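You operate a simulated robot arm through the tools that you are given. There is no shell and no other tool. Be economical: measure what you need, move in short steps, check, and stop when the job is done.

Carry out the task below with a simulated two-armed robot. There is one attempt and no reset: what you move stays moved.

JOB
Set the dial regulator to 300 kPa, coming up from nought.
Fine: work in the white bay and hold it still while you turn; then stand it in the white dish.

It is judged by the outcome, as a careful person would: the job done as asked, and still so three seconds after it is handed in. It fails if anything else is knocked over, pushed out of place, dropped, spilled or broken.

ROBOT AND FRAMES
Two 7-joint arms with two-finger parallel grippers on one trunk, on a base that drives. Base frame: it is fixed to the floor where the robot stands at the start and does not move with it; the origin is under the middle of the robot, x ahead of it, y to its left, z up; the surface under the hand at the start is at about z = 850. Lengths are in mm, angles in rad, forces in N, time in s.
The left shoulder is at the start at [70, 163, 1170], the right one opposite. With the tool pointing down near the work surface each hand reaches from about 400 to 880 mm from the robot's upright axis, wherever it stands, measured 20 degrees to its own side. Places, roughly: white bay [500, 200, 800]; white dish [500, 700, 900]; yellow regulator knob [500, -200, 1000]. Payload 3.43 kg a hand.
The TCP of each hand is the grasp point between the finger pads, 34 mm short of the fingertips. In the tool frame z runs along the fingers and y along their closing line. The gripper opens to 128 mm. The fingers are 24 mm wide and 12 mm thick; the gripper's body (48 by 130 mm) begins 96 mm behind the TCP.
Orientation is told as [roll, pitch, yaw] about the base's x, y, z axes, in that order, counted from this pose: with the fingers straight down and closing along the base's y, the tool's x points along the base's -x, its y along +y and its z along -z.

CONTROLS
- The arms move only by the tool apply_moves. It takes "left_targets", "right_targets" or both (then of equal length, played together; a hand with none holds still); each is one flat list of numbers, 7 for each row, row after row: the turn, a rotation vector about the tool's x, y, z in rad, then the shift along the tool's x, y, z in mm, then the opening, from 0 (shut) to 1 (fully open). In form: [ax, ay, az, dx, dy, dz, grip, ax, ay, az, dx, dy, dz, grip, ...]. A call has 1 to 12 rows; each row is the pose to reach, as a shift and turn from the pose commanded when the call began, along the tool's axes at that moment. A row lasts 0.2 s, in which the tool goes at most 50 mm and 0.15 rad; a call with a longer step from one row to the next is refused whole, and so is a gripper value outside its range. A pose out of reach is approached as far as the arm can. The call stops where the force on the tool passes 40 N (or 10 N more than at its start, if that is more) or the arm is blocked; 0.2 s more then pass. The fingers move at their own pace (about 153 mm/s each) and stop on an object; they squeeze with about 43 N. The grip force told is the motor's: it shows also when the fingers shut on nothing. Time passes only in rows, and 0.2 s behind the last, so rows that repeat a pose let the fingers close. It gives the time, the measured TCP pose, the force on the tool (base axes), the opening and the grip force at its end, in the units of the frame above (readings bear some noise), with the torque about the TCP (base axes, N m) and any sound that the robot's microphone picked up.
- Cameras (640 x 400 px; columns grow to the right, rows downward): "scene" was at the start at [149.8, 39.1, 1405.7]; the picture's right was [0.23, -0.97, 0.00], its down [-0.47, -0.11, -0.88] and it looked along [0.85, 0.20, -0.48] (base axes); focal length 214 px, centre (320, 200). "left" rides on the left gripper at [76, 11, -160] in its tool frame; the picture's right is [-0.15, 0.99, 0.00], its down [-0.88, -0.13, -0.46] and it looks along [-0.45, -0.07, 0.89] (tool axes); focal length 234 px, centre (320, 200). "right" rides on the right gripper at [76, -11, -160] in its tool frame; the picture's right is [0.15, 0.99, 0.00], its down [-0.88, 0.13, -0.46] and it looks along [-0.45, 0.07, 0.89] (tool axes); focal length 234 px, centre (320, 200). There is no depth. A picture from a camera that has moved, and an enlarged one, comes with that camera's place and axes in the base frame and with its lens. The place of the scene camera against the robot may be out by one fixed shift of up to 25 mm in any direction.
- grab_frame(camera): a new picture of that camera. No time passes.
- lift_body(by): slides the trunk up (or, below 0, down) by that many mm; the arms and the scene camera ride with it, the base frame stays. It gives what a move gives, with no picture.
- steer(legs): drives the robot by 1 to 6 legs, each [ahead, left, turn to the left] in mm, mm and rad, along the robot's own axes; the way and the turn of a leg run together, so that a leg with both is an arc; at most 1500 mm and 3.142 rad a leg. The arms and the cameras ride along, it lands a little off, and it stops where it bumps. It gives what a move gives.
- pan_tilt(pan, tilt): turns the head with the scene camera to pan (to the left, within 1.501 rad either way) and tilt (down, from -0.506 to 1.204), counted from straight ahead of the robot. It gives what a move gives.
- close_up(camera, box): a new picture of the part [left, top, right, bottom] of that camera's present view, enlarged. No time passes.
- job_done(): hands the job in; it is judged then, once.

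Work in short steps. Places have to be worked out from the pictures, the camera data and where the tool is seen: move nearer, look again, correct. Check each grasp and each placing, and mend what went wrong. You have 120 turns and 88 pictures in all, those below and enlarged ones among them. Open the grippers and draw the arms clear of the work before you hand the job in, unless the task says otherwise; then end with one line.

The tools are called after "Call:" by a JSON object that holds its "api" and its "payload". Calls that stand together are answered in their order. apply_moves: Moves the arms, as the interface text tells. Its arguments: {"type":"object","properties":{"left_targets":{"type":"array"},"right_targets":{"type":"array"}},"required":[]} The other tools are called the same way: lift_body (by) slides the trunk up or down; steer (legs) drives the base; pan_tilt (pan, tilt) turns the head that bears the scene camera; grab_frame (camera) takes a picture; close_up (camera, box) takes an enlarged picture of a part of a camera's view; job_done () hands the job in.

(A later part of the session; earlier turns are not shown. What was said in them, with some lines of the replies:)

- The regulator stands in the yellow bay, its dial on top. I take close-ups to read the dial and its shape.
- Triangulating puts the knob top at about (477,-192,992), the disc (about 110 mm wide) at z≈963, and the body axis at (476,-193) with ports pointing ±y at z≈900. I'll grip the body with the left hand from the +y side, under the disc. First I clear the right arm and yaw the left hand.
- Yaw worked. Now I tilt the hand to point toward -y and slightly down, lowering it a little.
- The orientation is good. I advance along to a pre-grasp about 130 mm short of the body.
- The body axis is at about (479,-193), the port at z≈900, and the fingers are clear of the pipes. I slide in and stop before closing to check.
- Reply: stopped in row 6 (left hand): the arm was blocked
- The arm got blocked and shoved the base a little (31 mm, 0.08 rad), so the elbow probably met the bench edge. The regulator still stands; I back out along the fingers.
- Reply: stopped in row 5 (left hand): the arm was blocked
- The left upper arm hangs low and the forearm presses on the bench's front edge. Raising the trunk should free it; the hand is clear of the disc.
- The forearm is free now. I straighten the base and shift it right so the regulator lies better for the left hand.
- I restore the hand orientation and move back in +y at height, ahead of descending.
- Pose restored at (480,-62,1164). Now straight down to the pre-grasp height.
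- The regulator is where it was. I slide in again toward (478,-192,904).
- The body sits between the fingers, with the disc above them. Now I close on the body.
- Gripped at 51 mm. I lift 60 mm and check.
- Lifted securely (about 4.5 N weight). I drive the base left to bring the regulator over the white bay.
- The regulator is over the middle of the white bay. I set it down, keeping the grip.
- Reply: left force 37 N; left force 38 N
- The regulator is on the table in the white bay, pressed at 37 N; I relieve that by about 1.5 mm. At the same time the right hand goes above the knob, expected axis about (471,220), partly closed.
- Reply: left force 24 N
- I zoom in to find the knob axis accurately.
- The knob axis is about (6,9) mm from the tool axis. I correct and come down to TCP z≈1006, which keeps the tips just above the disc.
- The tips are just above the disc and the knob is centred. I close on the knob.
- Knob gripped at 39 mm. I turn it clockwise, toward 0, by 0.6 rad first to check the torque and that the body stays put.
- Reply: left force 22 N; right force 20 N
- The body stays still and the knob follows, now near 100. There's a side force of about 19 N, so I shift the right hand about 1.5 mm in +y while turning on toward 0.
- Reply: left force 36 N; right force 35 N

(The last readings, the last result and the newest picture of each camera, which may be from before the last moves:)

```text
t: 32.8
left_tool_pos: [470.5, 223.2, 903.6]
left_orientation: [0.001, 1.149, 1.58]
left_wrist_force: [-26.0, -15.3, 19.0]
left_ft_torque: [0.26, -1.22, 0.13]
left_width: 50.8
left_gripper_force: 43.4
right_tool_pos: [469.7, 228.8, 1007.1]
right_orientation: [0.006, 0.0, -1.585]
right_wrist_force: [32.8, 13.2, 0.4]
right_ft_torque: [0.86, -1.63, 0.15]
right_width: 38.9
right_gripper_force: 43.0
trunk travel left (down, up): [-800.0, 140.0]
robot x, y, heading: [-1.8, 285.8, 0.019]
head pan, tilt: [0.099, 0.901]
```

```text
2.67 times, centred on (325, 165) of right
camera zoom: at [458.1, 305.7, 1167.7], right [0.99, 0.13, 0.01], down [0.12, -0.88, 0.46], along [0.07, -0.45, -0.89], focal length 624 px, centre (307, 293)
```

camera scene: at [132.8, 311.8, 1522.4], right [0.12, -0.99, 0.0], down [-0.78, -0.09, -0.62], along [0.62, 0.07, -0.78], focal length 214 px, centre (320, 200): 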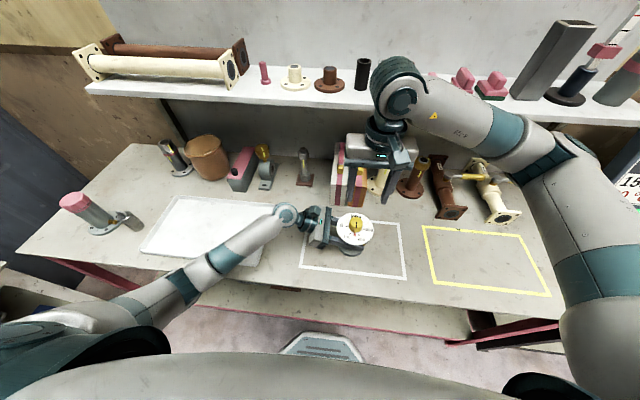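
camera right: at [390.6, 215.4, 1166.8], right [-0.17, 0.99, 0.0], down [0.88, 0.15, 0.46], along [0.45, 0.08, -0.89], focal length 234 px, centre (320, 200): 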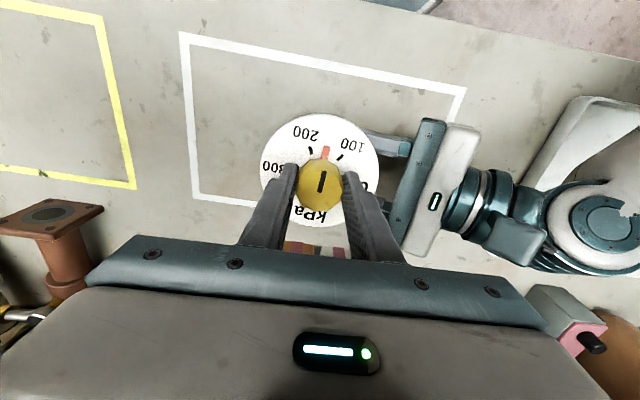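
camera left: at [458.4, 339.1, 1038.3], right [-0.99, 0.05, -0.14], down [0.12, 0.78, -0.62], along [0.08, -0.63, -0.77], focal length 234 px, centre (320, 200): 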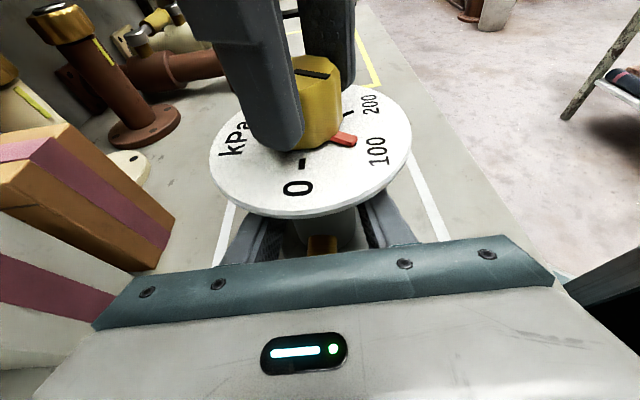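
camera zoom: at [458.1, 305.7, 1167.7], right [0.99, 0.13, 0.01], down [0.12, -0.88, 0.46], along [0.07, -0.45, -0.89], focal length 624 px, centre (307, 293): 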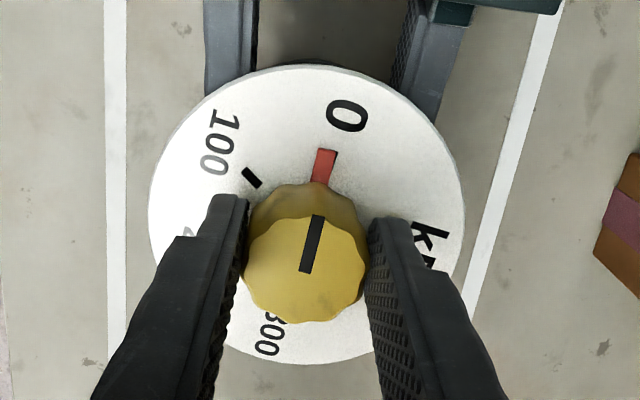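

The red pointer is about 5° short of 0. I relieve the side force (shift +x) and turn on by 0.09 rad.

Call:
{"api": "apply_moves", "payload": {"right_targets": [0, 0, 0, 0.5, 1.5, 0, 0, 0, 0, 0.04, 1, 2.5, 0, 0, 0, 0, 0.09, 1, 2.5, 0, 0, 0, 0, 0.09, 1, 2.5, 0, 0]}}

Call:
{"api": "close_up", "payload": {"camera": "left", "box": [190, 40, 430, 230]}}

```text
t: 33.8
left_tool_pos: [471.5, 223.9, 903.9]
left_orientation: [-0.005, 1.149, 1.579]
left_wrist_force: [-22.1, -17.5, 11.0]
left_ft_torque: [0.07, -0.52, -0.03]
left_width: 50.9
left_gripper_force: 43.4
right_tool_pos: [469.1, 228.2, 1006.8]
right_orientation: [0.006, 0.002, -1.671]
right_wrist_force: [25.7, 11.6, 13.0]
right_ft_torque: [0.31, -1.09, 0.43]
right_width: 39.2
right_gripper_force: 43.1
trunk travel left (down, up): [-800.0, 140.0]
robot x, y, heading: [-3.6, 285.7, 0.017]
head pan, tilt: [0.099, 0.901]
```

```text
2.11 times, centred on (310, 135) of left
camera zoom: at [457.2, 338.5, 1038.6], right [-0.99, 0.05, -0.13], down [0.12, 0.78, -0.62], along [0.07, -0.63, -0.78], focal length 493 px, centre (341, 337)
```

zoom: 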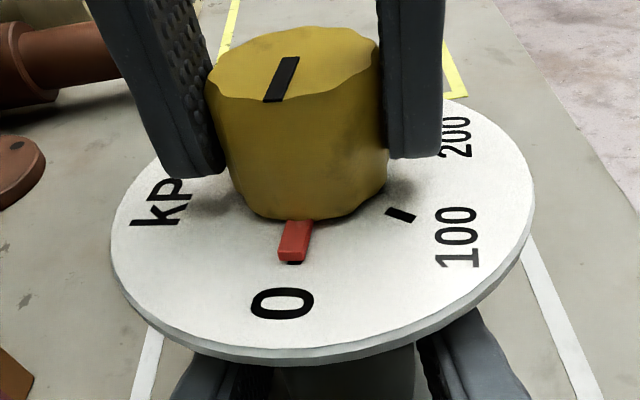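

The pointer sits on the 0 mark and the torque rose slightly, so it is at nought. Now I turn up (counter-clockwise) by 1.68 rad, undoing the small shifts on the way.

Call:
{"api": "apply_moves", "payload": {"right_targets": [0, 0, -0.14, 0, -0.3, 0, 0, 0, 0, -0.28, 0, -0.6, 0, 0, 0, 0, -0.42, 0, -1, 0, 0, 0, 0, -0.56, 0, -1.4, 0, 0, 0, 0, -0.7, -0.2, -1.8, 0, 0, 0, 0, -0.84, -0.4, -2.1, 0, 0, 0, 0, -0.98, -0.7, -2.4, 0, 0, 0, 0, -1.12, -1, -2.5, 0, 0, 0, 0, -1.26, -1.4, -2.5, 0, 0, 0, 0, -1.4, -1.8, -2.5, 0, 0, 0, 0, -1.54, -2.2, -2.5, 0, 0, 0, 0, -1.68, -2.5, -2.5, 0, 0]}}

Call:
{"api": "close_up", "payload": {"camera": "right", "box": [250, 90, 400, 240]}}

```text
t: 36.4
left_tool_pos: [471.6, 226.1, 903.2]
left_orientation: [-0.004, 1.146, 1.579]
left_wrist_force: [-24.7, 14.5, 2.5]
left_ft_torque: [-1.21, -0.25, 0.3]
left_width: 50.9
left_gripper_force: 43.2
right_tool_pos: [466.2, 225.7, 1006.4]
right_orientation: [-0.003, -0.001, 0.011]
right_wrist_force: [18.3, -20.7, 10.5]
right_ft_torque: [-0.77, -0.73, -0.1]
right_width: 38.7
right_gripper_force: 43.1
trunk travel left (down, up): [-800.0, 140.0]
robot x, y, heading: [-0.0, 283.7, 0.022]
head pan, tilt: [0.099, 0.901]
```

```text
2.67 times, centred on (325, 165) of right
camera zoom: at [390.2, 215.0, 1166.7], right [-0.16, 0.99, 0.0], down [0.88, 0.14, 0.46], along [0.45, 0.07, -0.89], focal length 624 px, centre (307, 293)
```

zoom: 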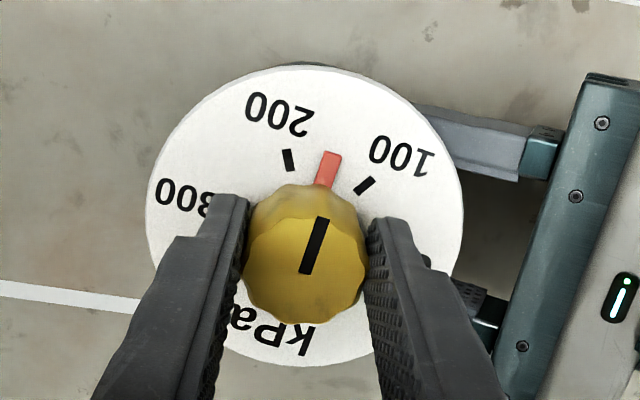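

Pointer now around 140 and rising with the hand; the body is still. I ease the side force and turn up by another 1.45 rad.

Call:
{"api": "apply_moves", "payload": {"right_targets": [0, 0, -0.13, -1, -1, 0, 0, 0, 0, -0.26, -1.5, -1.5, 0, 0, 0, 0, -0.39, -1.5, -1.5, 0, 0, 0, 0, -0.52, -1.5, -1.5, 0, 0, 0, 0, -0.65, -1.5, -1.5, 0, 0, 0, 0, -0.78, -1.5, -1.5, 0, 0, 0, 0, -0.92, -1.5, -1.5, 0, 0, 0, 0, -1.05, -1.5, -1.5, 0, 0, 0, 0, -1.18, -1.5, -1.5, 0, 0, 0, 0, -1.31, -1.5, -1.5, 0, 0, 0, 0, -1.45, -1.5, -1.5, 0, 0]}}

Call:
{"api": "close_up", "payload": {"camera": "right", "box": [250, 90, 400, 240]}}

Call:
{"api": "grab_frame", "payload": {"camera": "scene"}}

```text
t: 38.8
left_tool_pos: [472.6, 224.7, 903.1]
left_orientation: [-0.007, 1.149, 1.578]
left_wrist_force: [-2.0, 2.4, 3.4]
left_ft_torque: [0.65, 0.0, 0.04]
left_width: 50.9
left_gripper_force: 43.5
right_tool_pos: [470.7, 226.2, 1006.7]
right_orientation: [-0.005, 0.005, 1.391]
right_wrist_force: [-0.1, 0.6, 3.4]
right_ft_torque: [-0.07, 0.21, -0.02]
right_width: 38.7
right_gripper_force: 43.0
trunk travel left (down, up): [-800.0, 140.0]
robot x, y, heading: [-6.1, 284.0, 0.02]
head pan, tilt: [0.099, 0.901]
stopped in row 11 (right hand): the force on the tool passed its limit at 40 N (the readings are from after the stop); the commanded pose is now the measured one
```

```text
2.67 times, centred on (325, 165) of right
camera zoom: at [466.9, 150.7, 1168.0], right [-1.0, 0.03, -0.01], down [0.03, 0.89, 0.45], along [0.02, 0.45, -0.89], focal length 624 px, centre (307, 293)
```

zoom: 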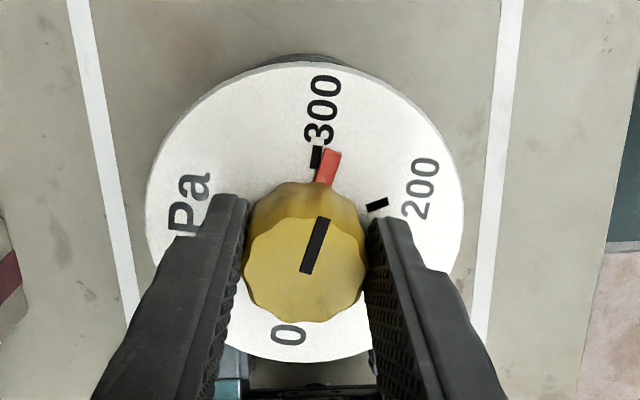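

```text
49 pictures are left
camera scene: at [133.6, 312.6, 1522.0], right [0.12, -0.99, 0.0], down [-0.78, -0.09, -0.62], along [0.62, 0.07, -0.78], focal length 214 px, centre (320, 200)
```

scene: 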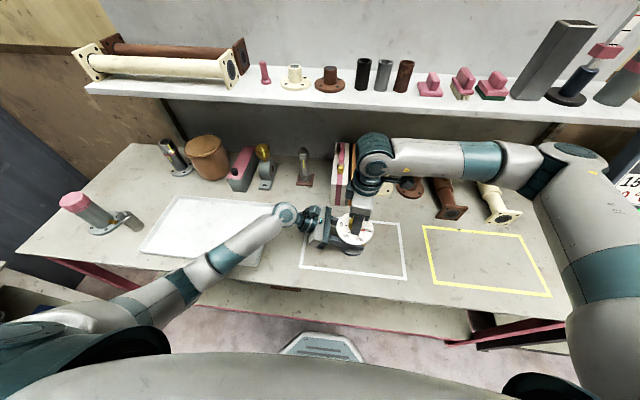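

The pointer is a bit short of 300 (about 14° by eye); the push limit stopped the hand and relaxed the side forces. I step up in small turns.

Call:
{"api": "apply_moves", "payload": {"right_targets": [0, 0, -0.05, 0, 0, 0, 0, 0, 0, -0.1, 0, 0, 0, 0, 0, 0, -0.14, 0, 0, 0, 0]}}

Call:
{"api": "close_up", "payload": {"camera": "right", "box": [280, 100, 370, 190]}}

```text
t: 39.5
left_tool_pos: [472.9, 225.6, 903.2]
left_orientation: [-0.006, 1.151, 1.579]
left_wrist_force: [-9.2, 9.2, 9.1]
left_ft_torque: [-0.06, -0.59, -0.02]
left_width: 50.9
left_gripper_force: 43.3
right_tool_pos: [472.1, 225.9, 1007.2]
right_orientation: [-0.004, 0.008, 1.531]
right_wrist_force: [10.1, -7.2, 0.5]
right_ft_torque: [-0.03, -0.34, -0.05]
right_width: 38.8
right_gripper_force: 42.9
trunk travel left (down, up): [-800.0, 140.0]
robot x, y, heading: [-2.2, 284.5, 0.014]
head pan, tilt: [0.099, 0.901]
```

```text
4.44 times, centred on (325, 145) of right
camera zoom: at [478.3, 151.3, 1168.2], right [-0.99, -0.11, 0.0], down [-0.1, 0.89, 0.45], along [-0.04, 0.45, -0.89], focal length 1041 px, centre (298, 444)
```

zoom: 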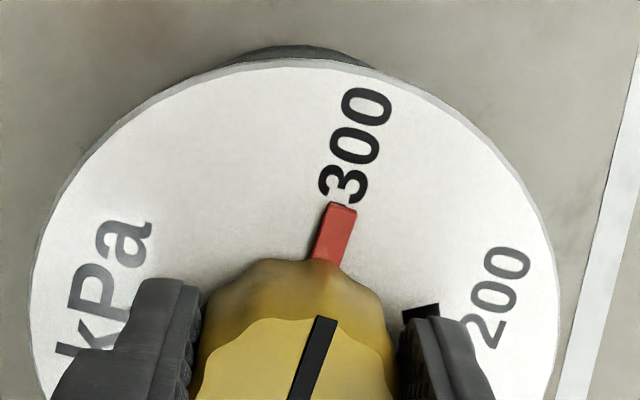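

The pointer now covers the 300 tick. I zoom in tighter to judge the residual.

Call:
{"api": "close_up", "payload": {"camera": "right", "box": [312, 132, 347, 167]}}

Call:
{"api": "close_up", "payload": {"camera": "scene", "box": [325, 200, 385, 250]}}

```text
11.43 times, centred on (330, 150) of right
camera zoom: at [478.3, 151.3, 1168.2], right [-0.99, -0.11, 0.0], down [-0.1, 0.89, 0.45], along [-0.04, 0.45, -0.89], focal length 2676 px, centre (211, 777)
```

zoom: 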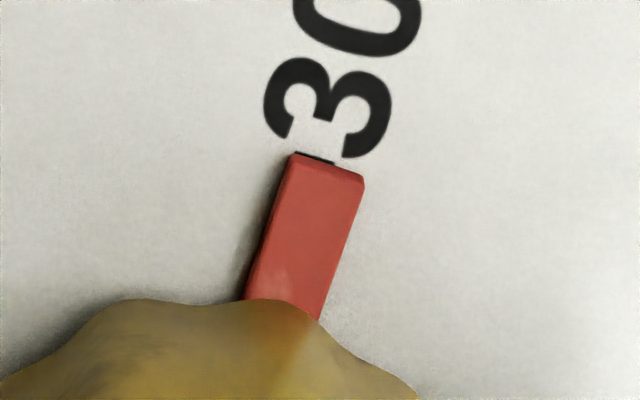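

```text
8.00 times, centred on (355, 225) of scene
camera zoom: at [134.3, 312.9, 1522.2], right [0.12, -0.99, 0.0], down [-0.78, -0.09, -0.62], along [0.62, 0.07, -0.78], focal length 1716 px, centre (40, 0)
```

zoom: 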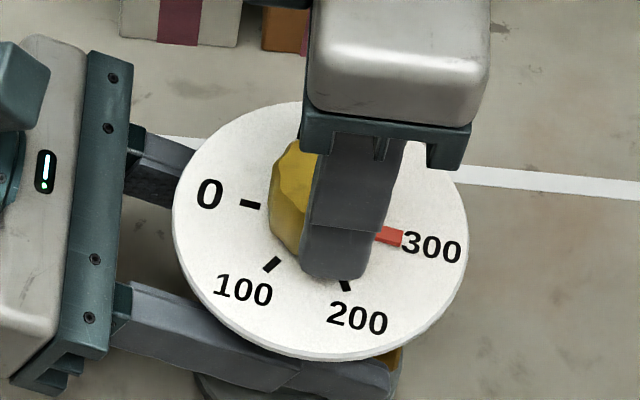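

The pointer is about 0.03 rad short of centred on the tick. I turn up a last touch.

Call:
{"api": "apply_moves", "payload": {"right_targets": [0, 0, -0.016, 0, 0, 0, 0, 0, 0, -0.032, 0, 0, 0, 0, 0, 0, -0.032, 0, 0, 0, 0]}}

Call:
{"api": "close_up", "payload": {"camera": "right", "box": [312, 132, 347, 167]}}

```text
t: 40.4
left_tool_pos: [472.3, 224.1, 903.6]
left_orientation: [-0.006, 1.148, 1.577]
left_wrist_force: [-14.0, 10.9, 14.6]
left_ft_torque: [0.41, -0.67, 0.07]
left_width: 51.1
left_gripper_force: 42.8
right_tool_pos: [469.8, 224.1, 1007.4]
right_orientation: [-0.005, 0.008, 1.563]
right_wrist_force: [14.3, -10.1, -5.2]
right_ft_torque: [-1.01, -0.66, -0.01]
right_width: 38.9
right_gripper_force: 43.0
trunk travel left (down, up): [-800.0, 140.0]
robot x, y, heading: [-2.5, 284.0, 0.023]
head pan, tilt: [0.099, 0.901]
```

```text
11.43 times, centred on (330, 150) of right
camera zoom: at [480.9, 151.2, 1168.2], right [-0.99, -0.14, 0.0], down [-0.12, 0.89, 0.45], along [-0.06, 0.44, -0.89], focal length 2676 px, centre (211, 777)
```

zoom: 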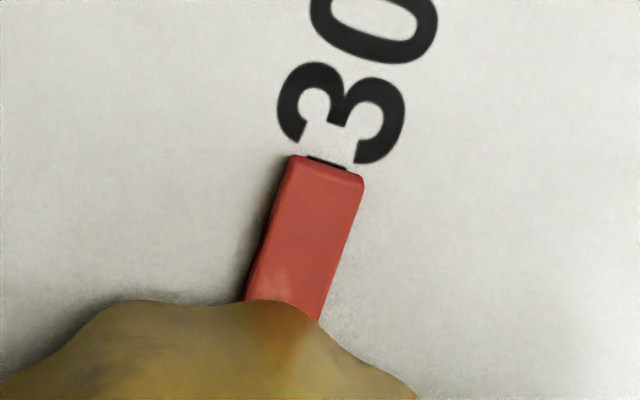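

The pointer is centred on 300. I open the right hand and rise straight up.

Call:
{"api": "apply_moves", "payload": {"right_targets": [0, 0, 0, 0, 0, 0, 0.34, 0, 0, 0, 0, 0, 0, 0.45, 0, 0, 0, 0, 0, 0, 0.5, 0, 0, 0, 0, 0, -20, 0.5, 0, 0, 0, 0, 0, -50, 0.5, 0, 0, 0, 0, 0, -90, 0.5, 0, 0, 0, 0, 0, -130, 0.5]}}

Call:
{"api": "close_up", "payload": {"camera": "right", "box": [270, 90, 380, 200]}}

Call:
{"api": "close_up", "payload": {"camera": "left", "box": [190, 40, 430, 230]}}

```text
t: 42.0
left_tool_pos: [473.5, 225.1, 904.7]
left_orientation: [-0.005, 1.147, 1.579]
left_wrist_force: [0.8, -3.2, 2.0]
left_ft_torque: [0.16, 0.05, -0.04]
left_width: 50.9
left_gripper_force: 43.1
right_tool_pos: [467.2, 226.2, 1132.3]
right_orientation: [-0.001, 0.015, 1.563]
right_wrist_force: [1.4, -0.1, 7.2]
right_ft_torque: [0.01, 0.11, 0.03]
right_width: 63.9
right_gripper_force: 0.1
right hand out of reach, approached as far as the arm can: row 5, 6
trunk travel left (down, up): [-800.0, 140.0]
robot x, y, heading: [-1.7, 285.5, 0.022]
head pan, tilt: [0.099, 0.901]
```

```text
3.64 times, centred on (325, 145) of right
camera zoom: at [478.3, 153.8, 1293.3], right [-0.99, -0.14, 0.0], down [-0.12, 0.89, 0.44], along [-0.06, 0.44, -0.9], focal length 852 px, centre (302, 400)
```

zoom: 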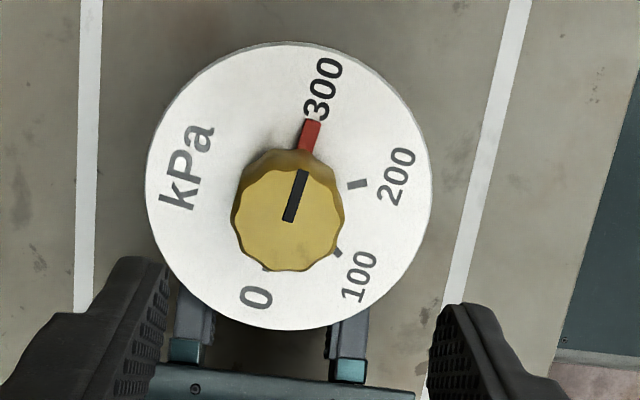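

```text
2.11 times, centred on (310, 135) of left
camera zoom: at [459.0, 339.2, 1038.6], right [-0.99, 0.05, -0.14], down [0.12, 0.78, -0.62], along [0.08, -0.63, -0.78], focal length 493 px, centre (341, 337)
```

zoom: 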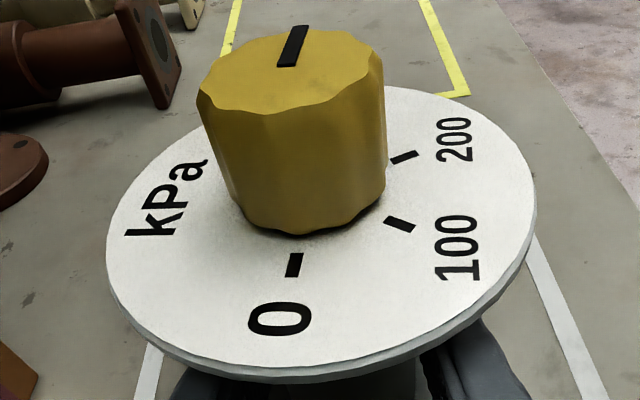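

Knob released without disturbing anything. One tight look at the reading from here.

Call:
{"api": "close_up", "payload": {"camera": "right", "box": [312, 110, 342, 140]}}

```text
13.33 times, centred on (327, 125) of right
camera zoom: at [478.3, 153.8, 1293.3], right [-0.99, -0.14, 0.0], down [-0.12, 0.89, 0.44], along [-0.06, 0.44, -0.9], focal length 3122 px, centre (227, 1200)
```

zoom: 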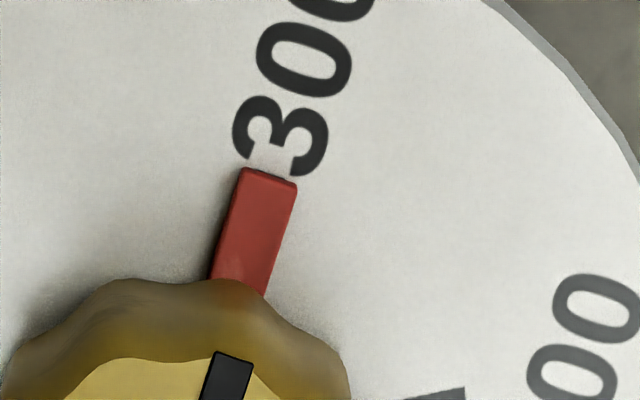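

The pointer lies squarely over the 300 tick. I take the right arm away to the right, unwinding its yaw.

Call:
{"api": "apply_moves", "payload": {"right_targets": [0, 0, 0.14, 20, 0, -5, 0.5, 0, 0, 0.28, 45, 0, -10, 0.5, 0, 0, 0.42, 70, 0, -20, 0.5, 0, 0, 0.56, 95, 0, -30, 0.5, 0, 0, 0.7, 120, 0, -40, 0.5, 0, 0, 0.84, 145, 0, -50, 0.5, 0, 0, 0.98, 170, 0, -60, 0.5, 0, 0, 1.12, 195, 0, -70, 0.5, 0, 0, 1.26, 220, 0, -80, 0.5, 0, 0, 1.4, 245, 0, -90, 0.5, 0, 0, 1.54, 270, 0, -100, 0.5]}}

Call:
{"api": "pan_tilt", "payload": {"pan": 0.5, "tilt": 0.8}}

Call:
{"api": "grab_frame", "payload": {"camera": "scene"}}

```text
t: 44.4
left_tool_pos: [472.6, 225.7, 904.0]
left_orientation: [-0.006, 1.147, 1.578]
left_wrist_force: [0.5, 2.8, 3.8]
left_ft_torque: [0.51, 0.04, -0.03]
left_width: 50.7
left_gripper_force: 42.7
right_tool_pos: [467.5, -41.0, 1237.9]
right_orientation: [-0.005, -0.004, 0.021]
right_wrist_force: [0.1, -0.2, -0.8]
right_ft_torque: [-0.02, 0.02, 0.01]
right_width: 63.9
right_gripper_force: 0.0
trunk travel left (down, up): [-800.0, 140.0]
robot x, y, heading: [-3.1, 284.0, 0.018]
head pan, tilt: [0.099, 0.901]
```

```text
t: 45.2
left_tool_pos: [471.6, 224.7, 904.9]
left_orientation: [-0.004, 1.15, 1.579]
left_wrist_force: [0.9, 0.8, 2.5]
left_ft_torque: [0.42, 0.07, 0.01]
left_width: 50.6
left_gripper_force: 42.6
right_tool_pos: [467.1, -41.6, 1238.6]
right_orientation: [-0.008, -0.003, 0.023]
right_wrist_force: [0.2, -0.4, -0.5]
right_ft_torque: [-0.01, -0.01, -0.01]
right_width: 64.0
right_gripper_force: 0.1
trunk travel left (down, up): [-800.0, 140.0]
robot x, y, heading: [-1.5, 284.0, 0.018]
head pan, tilt: [0.499, 0.799]
```

```text
41 pictures are left
camera scene: at [129.3, 343.3, 1530.2], right [0.49, -0.87, 0.0], down [-0.62, -0.35, -0.7], along [0.61, 0.34, -0.72], focal length 214 px, centre (320, 200)
```

scene: 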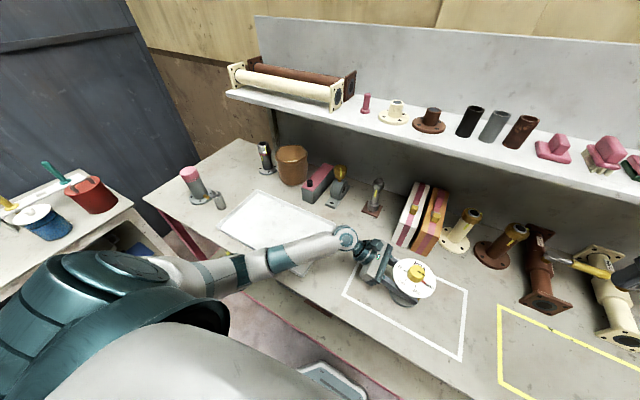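

Everything is clear. I lift the regulator 100 mm with the left hand before driving it to the dish.

Call:
{"api": "apply_moves", "payload": {"left_targets": [0, 0, 0, 15, 0, -6.8, 0, 0, 0, 0, 30, 0, -13.6, 0, 0, 0, 0, 45, 0, -20.4, 0, 0, 0, 0, 60, 0, -27.2, 0, 0, 0, 0, 75, 0, -34, 0, 0, 0, 0, 91, 0, -41, 0]}}

Call:
{"api": "steer", "payload": {"legs": [[0, 300, 0]]}}

Call:
{"api": "grab_frame", "payload": {"camera": "scene"}}

```text
t: 46.6
left_tool_pos: [473.2, 225.1, 1002.8]
left_orientation: [-0.001, 1.146, 1.58]
left_wrist_force: [0.6, -0.4, -5.1]
left_ft_torque: [-0.01, -0.06, 0.02]
left_width: 50.9
left_gripper_force: 43.0
right_tool_pos: [467.6, -42.2, 1236.9]
right_orientation: [-0.007, -0.004, 0.023]
right_wrist_force: [0.0, 0.2, 0.4]
right_ft_torque: [0.02, 0.04, -0.03]
right_width: 64.0
right_gripper_force: 0.1
trunk travel left (down, up): [-800.0, 140.0]
robot x, y, heading: [2.7, 281.0, 0.019]
head pan, tilt: [0.499, 0.799]
```

```text
t: 48.7
left_tool_pos: [465.8, 530.6, 1001.6]
left_orientation: [-0.002, 1.15, 1.588]
left_wrist_force: [0.2, 0.3, -5.8]
left_ft_torque: [0.0, -0.02, -0.01]
left_width: 50.8
left_gripper_force: 42.8
right_tool_pos: [464.1, 262.8, 1238.0]
right_orientation: [-0.005, -0.004, 0.03]
right_wrist_force: [0.2, 0.1, 0.0]
right_ft_torque: [0.03, 0.01, -0.01]
right_width: 63.8
right_gripper_force: 0.1
trunk travel left (down, up): [-800.0, 140.0]
robot x, y, heading: [-9.0, 586.0, 0.03]
head pan, tilt: [0.499, 0.799]
```

```text
40 pictures are left
camera scene: at [123.0, 645.9, 1530.1], right [0.5, -0.86, 0.0], down [-0.62, -0.36, -0.7], along [0.6, 0.35, -0.72], focal length 214 px, centre (320, 200)
```

scene: 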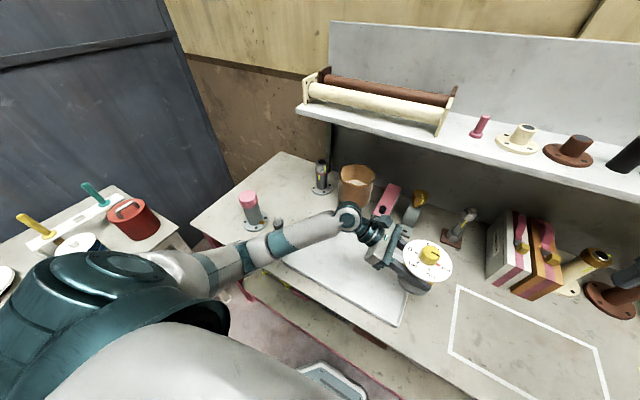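

All clear, with the elbow short of the side cart. I turn the base left by 0.39 rad to swing the regulator over the dish.

Call:
{"api": "steer", "payload": {"legs": [[0, 0, 0.39]]}}

Call:
{"api": "grab_frame", "payload": {"camera": "scene"}}

Call:
{"api": "grab_frame", "payload": {"camera": "left"}}

Call:
{"api": "grab_frame", "payload": {"camera": "right"}}

```text
t: 50.3
left_tool_pos: [451.1, 716.0, 1002.4]
left_orientation: [-0.004, 1.149, 1.982]
left_wrist_force: [-0.4, 0.3, -5.5]
left_ft_torque: [-0.03, 0.03, 0.01]
left_width: 50.6
left_gripper_force: 43.1
right_tool_pos: [552.1, 469.1, 1239.1]
right_orientation: [-0.007, -0.003, 0.423]
right_wrist_force: [-0.1, -0.3, 0.5]
right_ft_torque: [0.0, 0.0, 0.01]
right_width: 64.2
right_gripper_force: 0.0
trunk travel left (down, up): [-800.0, 140.0]
robot x, y, heading: [-7.8, 585.9, 0.419]
head pan, tilt: [0.499, 0.799]
```

```text
39 pictures are left
camera scene: at [97.9, 689.5, 1530.1], right [0.79, -0.61, 0.0], down [-0.44, -0.57, -0.7], along [0.42, 0.55, -0.72], focal length 214 px, centre (320, 200)
```

scene: 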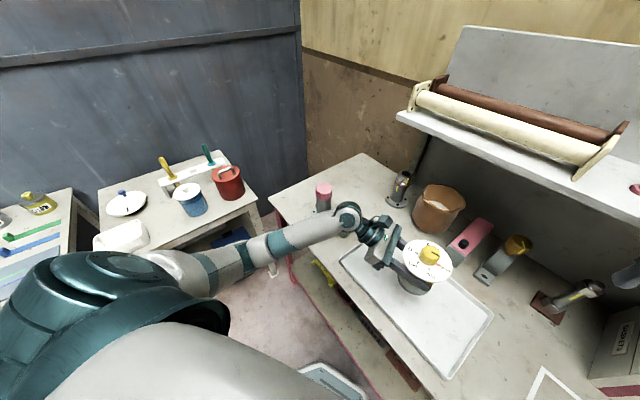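

```text
38 pictures are left
camera left: at [393.3, 816.9, 1137.1], right [-0.93, -0.34, -0.14], down [-0.19, 0.76, -0.62], along [0.31, -0.55, -0.78], focal length 234 px, centre (320, 200)
```

left: 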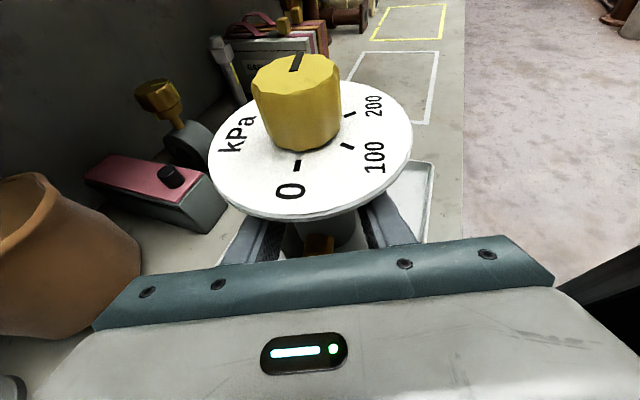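

```text
37 pictures are left
camera right: at [486.2, 429.0, 1398.1], right [-0.54, 0.84, -0.01], down [0.75, 0.48, 0.46], along [0.39, 0.24, -0.89], focal length 234 px, centre (320, 200)
```

right: 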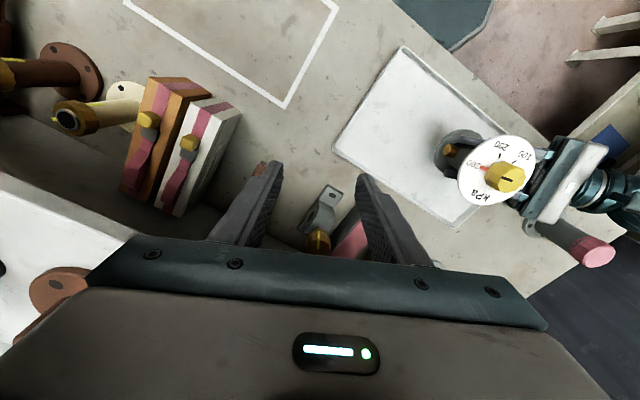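

The regulator is over the dish; the dish spans about x 353–586, y 525–937, with its centre at about (470,730). I shift by (+18,+12) and go down 60 mm.

Call:
{"api": "apply_moves", "payload": {"left_targets": [0, 0, 0, -14, -5.3, 5.2, 0, 0, 0, 0, -28, -10.6, 10.5, 0, 0, 0, 0, -42, -16, 15.7, 0, 0, 0, 0, -56.4, -21.3, 21, 0, 0, 0, 0, -70, -21.3, 27, 0]}}

Call:
{"api": "grab_frame", "payload": {"camera": "right"}}

Call:
{"api": "close_up", "payload": {"camera": "scene", "box": [320, 190, 520, 390]}}

```text
t: 51.5
left_tool_pos: [467.3, 730.5, 927.0]
left_orientation: [-0.004, 1.149, 1.979]
left_wrist_force: [-0.2, 0.6, -6.1]
left_ft_torque: [0.01, 0.01, 0.01]
left_width: 50.9
left_gripper_force: 43.1
right_tool_pos: [551.9, 468.5, 1237.9]
right_orientation: [-0.008, -0.003, 0.422]
right_wrist_force: [0.7, -0.9, -0.3]
right_ft_torque: [-0.03, -0.02, 0.0]
right_width: 63.8
right_gripper_force: 0.1
trunk travel left (down, up): [-800.0, 140.0]
robot x, y, heading: [-6.5, 587.1, 0.418]
head pan, tilt: [0.499, 0.799]
```

```text
36 pictures are left
camera right: at [486.0, 429.4, 1398.3], right [-0.54, 0.84, -0.01], down [0.75, 0.48, 0.46], along [0.39, 0.24, -0.89], focal length 234 px, centre (320, 200)
```

right: 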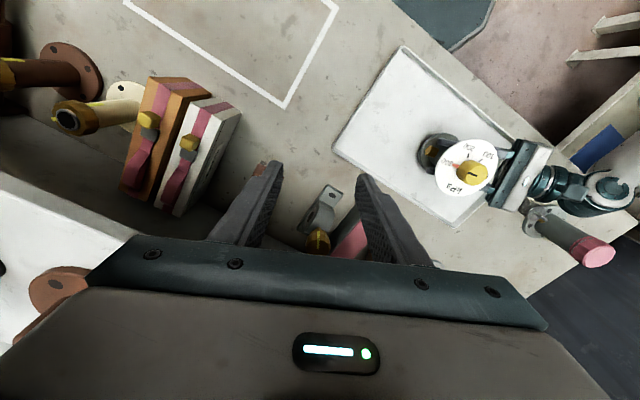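

```text
2.00 times, centred on (420, 290) of scene
camera zoom: at [97.7, 689.9, 1530.1], right [0.79, -0.61, 0.0], down [-0.44, -0.57, -0.7], along [0.42, 0.55, -0.72], focal length 429 px, centre (120, 20)
```

zoom: 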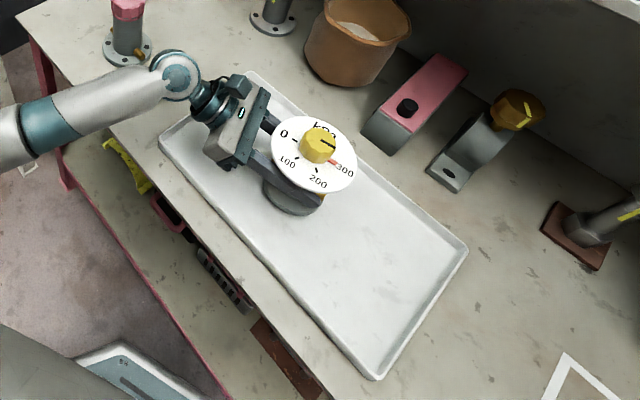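

The base is well inside the dish. I lower gently until contact.

Call:
{"api": "apply_moves", "payload": {"left_targets": [0, 0, 0, -6, 0, 2.7, 0, 0, 0, 0, -11, 0, 4.9, 0, 0, 0, 0, -14, 0, 6.3, 0, 0, 0, 0, -16, 0, 7.1, 0, 0, 0, 0, -17, 0, 7.6, 0]}}

```text
t: 52.7
left_tool_pos: [468.7, 728.7, 908.3]
left_orientation: [-0.005, 1.149, 1.98]
left_wrist_force: [-0.2, 0.0, -5.2]
left_ft_torque: [-0.02, 0.0, -0.03]
left_width: 50.9
left_gripper_force: 42.9
right_tool_pos: [552.0, 469.0, 1237.9]
right_orientation: [-0.007, -0.005, 0.421]
right_wrist_force: [-0.1, -0.6, 0.0]
right_ft_torque: [0.04, 0.02, 0.02]
right_width: 63.7
right_gripper_force: 0.0
trunk travel left (down, up): [-800.0, 140.0]
robot x, y, heading: [-9.7, 585.8, 0.416]
head pan, tilt: [0.499, 0.799]
```

No contact yet; I lower in 1 mm steps.

Call:
{"api": "apply_moves", "payload": {"left_targets": [0, 0, 0, -0.9, 0, 0.4, 0, 0, 0, 0, -1.8, 0, 0.8, 0, 0, 0, 0, -2.2, 0, 1, 0, 0, 0, 0, -2.2, 0, 1, 0]}}

```text
t: 53.7
left_tool_pos: [467.0, 729.2, 907.5]
left_orientation: [-0.013, 1.151, 1.973]
left_wrist_force: [3.0, 2.0, 13.4]
left_ft_torque: [0.74, 0.35, -0.14]
left_width: 51.0
left_gripper_force: 42.9
right_tool_pos: [551.5, 469.6, 1237.9]
right_orientation: [-0.006, -0.004, 0.421]
right_wrist_force: [0.6, -0.3, 0.9]
right_ft_torque: [0.02, -0.01, 0.01]
right_width: 64.0
right_gripper_force: 0.1
trunk travel left (down, up): [-800.0, 140.0]
robot x, y, heading: [-7.3, 587.7, 0.421]
head pan, tilt: [0.499, 0.799]
```

Contact felt. I open the left hand.

Call:
{"api": "apply_moves", "payload": {"left_targets": [0, 0, 0, 0, 0, 0, 0.45, 0, 0, 0, 0, 0, 0, 0.6, 0, 0, 0, 0, 0, 0, 0.8, 0, 0, 0, 0, 0, 0, 0.95, 0, 0, 0, 0, 0, 0, 0.95]}}

Call:
{"api": "grab_frame", "payload": {"camera": "left"}}

Call:
{"api": "close_up", "payload": {"camera": "scene", "box": [320, 190, 520, 390]}}

```text
t: 54.9
left_tool_pos: [467.0, 729.1, 906.0]
left_orientation: [-0.006, 1.148, 1.978]
left_wrist_force: [-0.5, 0.4, 0.2]
left_ft_torque: [0.0, -0.05, -0.02]
left_width: 121.6
left_gripper_force: 0.0
right_tool_pos: [552.0, 469.6, 1237.2]
right_orientation: [-0.007, -0.005, 0.423]
right_wrist_force: [-0.8, 0.3, 0.6]
right_ft_torque: [-0.01, 0.02, -0.02]
right_width: 64.1
right_gripper_force: 0.1
trunk travel left (down, up): [-800.0, 140.0]
robot x, y, heading: [-9.8, 587.4, 0.415]
head pan, tilt: [0.499, 0.799]
```

```text
34 pictures are left
camera left: at [409.2, 829.3, 1040.9], right [-0.93, -0.34, -0.14], down [-0.19, 0.76, -0.62], along [0.31, -0.55, -0.78], focal length 234 px, centre (320, 200)
```

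left: 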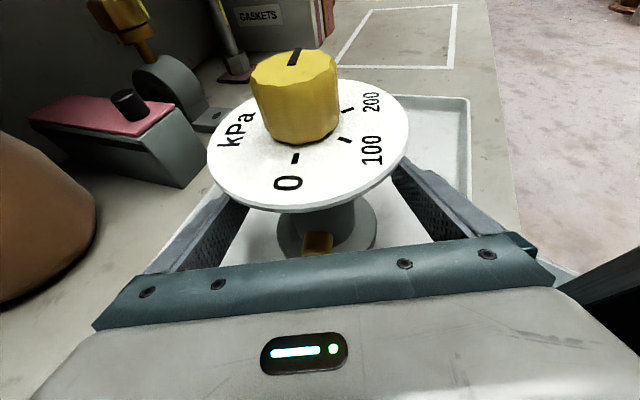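

```text
2.00 times, centred on (420, 290) of scene
camera zoom: at [97.2, 689.7, 1530.1], right [0.79, -0.61, 0.0], down [-0.44, -0.57, -0.7], along [0.42, 0.55, -0.72], focal length 429 px, centre (120, 20)
```

zoom: 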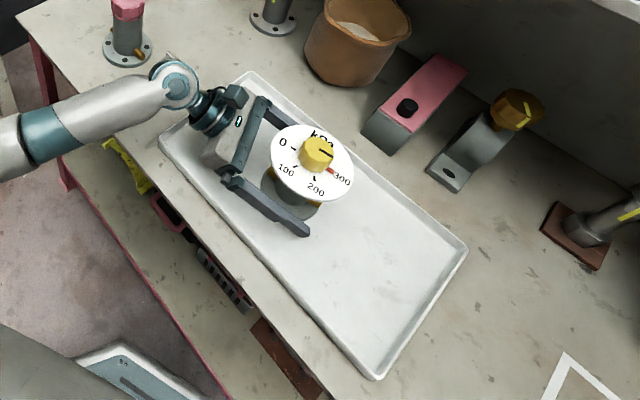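

The regulator stands free in the dish, still reading 300. I withdraw along the fingers, then rise.

Call:
{"api": "apply_moves", "payload": {"left_targets": [0, 0, 0, 0, 0, -15, 0.95, 0, 0, 0, 0, 0, -35, 0.95, 0, 0, 0, 0, 0, -60, 0.95, 0, 0, 0, 0, 0, -85, 0.95, 0, 0, 0, 0, 0, -110, 0.95, 0, 0, 0, 0, 0, -130, 0.95, 0, 0, 0, 30, 0, -143, 0.95, 0, 0, 0, 65, 0, -159, 0.95, 0, 0, 0, 100, 0, -175, 0.95]}}

Call:
{"api": "grab_frame", "payload": {"camera": "scene"}}

Call:
{"api": "grab_frame", "payload": {"camera": "left"}}

Call:
{"api": "close_up", "payload": {"camera": "right", "box": [380, 100, 560, 240]}}

```text
t: 56.9
left_tool_pos: [420.1, 838.1, 1067.6]
left_orientation: [-0.001, 1.151, 1.981]
left_wrist_force: [0.0, -0.1, 0.7]
left_ft_torque: [0.03, -0.01, 0.0]
left_width: 121.3
left_gripper_force: 0.0
right_tool_pos: [552.1, 468.4, 1238.4]
right_orientation: [-0.007, -0.003, 0.422]
right_wrist_force: [-0.1, 0.9, 0.5]
right_ft_torque: [-0.01, 0.02, -0.03]
right_width: 63.9
right_gripper_force: 0.1
trunk travel left (down, up): [-800.0, 140.0]
robot x, y, heading: [-10.4, 587.0, 0.42]
head pan, tilt: [0.499, 0.799]
```

```text
32 pictures are left
camera scene: at [97.2, 689.7, 1530.1], right [0.79, -0.61, 0.0], down [-0.44, -0.57, -0.7], along [0.42, 0.55, -0.72], focal length 214 px, centre (320, 200)
```

scene: 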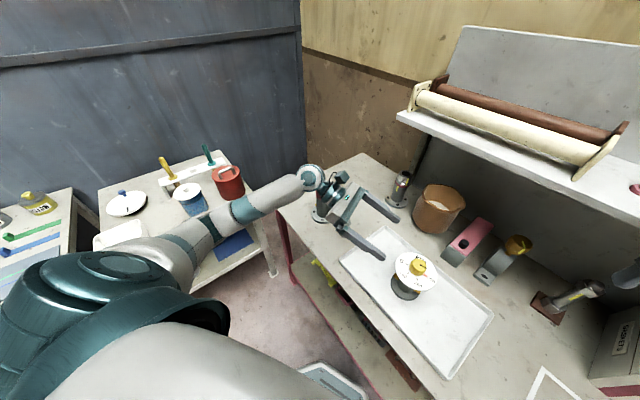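

```text
31 pictures are left
camera left: at [362.9, 938.7, 1202.2], right [-0.93, -0.34, -0.13], down [-0.19, 0.76, -0.62], along [0.31, -0.55, -0.78], focal length 234 px, centre (320, 200)
```

left: 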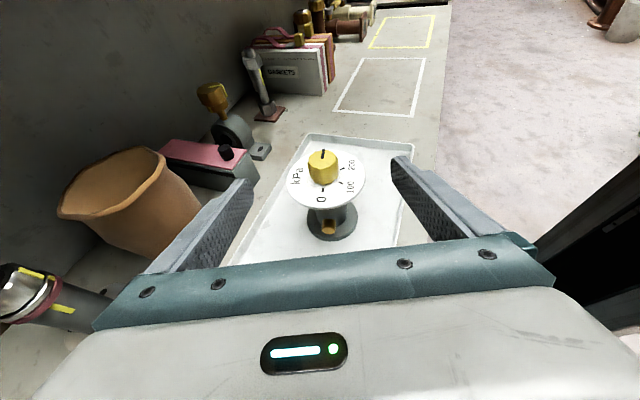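

```text
2.86 times, centred on (470, 170) of right
camera zoom: at [485.6, 429.2, 1398.3], right [-0.54, 0.84, -0.01], down [0.75, 0.48, 0.46], along [0.39, 0.24, -0.89], focal length 669 px, centre (-109, 286)
```

zoom: 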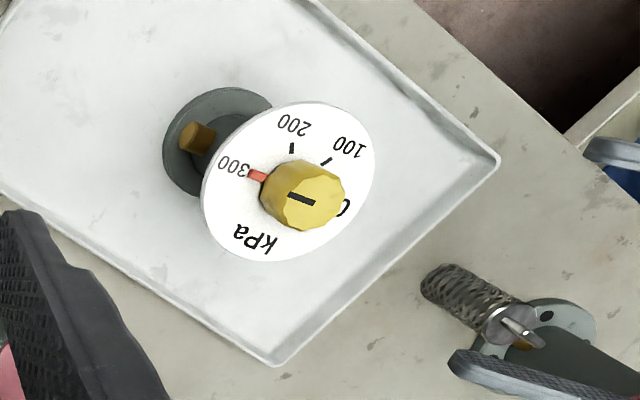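

The regulator stands upright in the white dish at 300 kPa. Both arms are open and clear and nothing else was disturbed, so I hand the job in.

Call:
{"api": "job_done", "payload": {}}

```text
The job is handed in.
```

I set the regulator to 300 kPa, turning it down to 0 first and then up. The left hand held it still in the white bay while I turned, and it now stands in the white dish.
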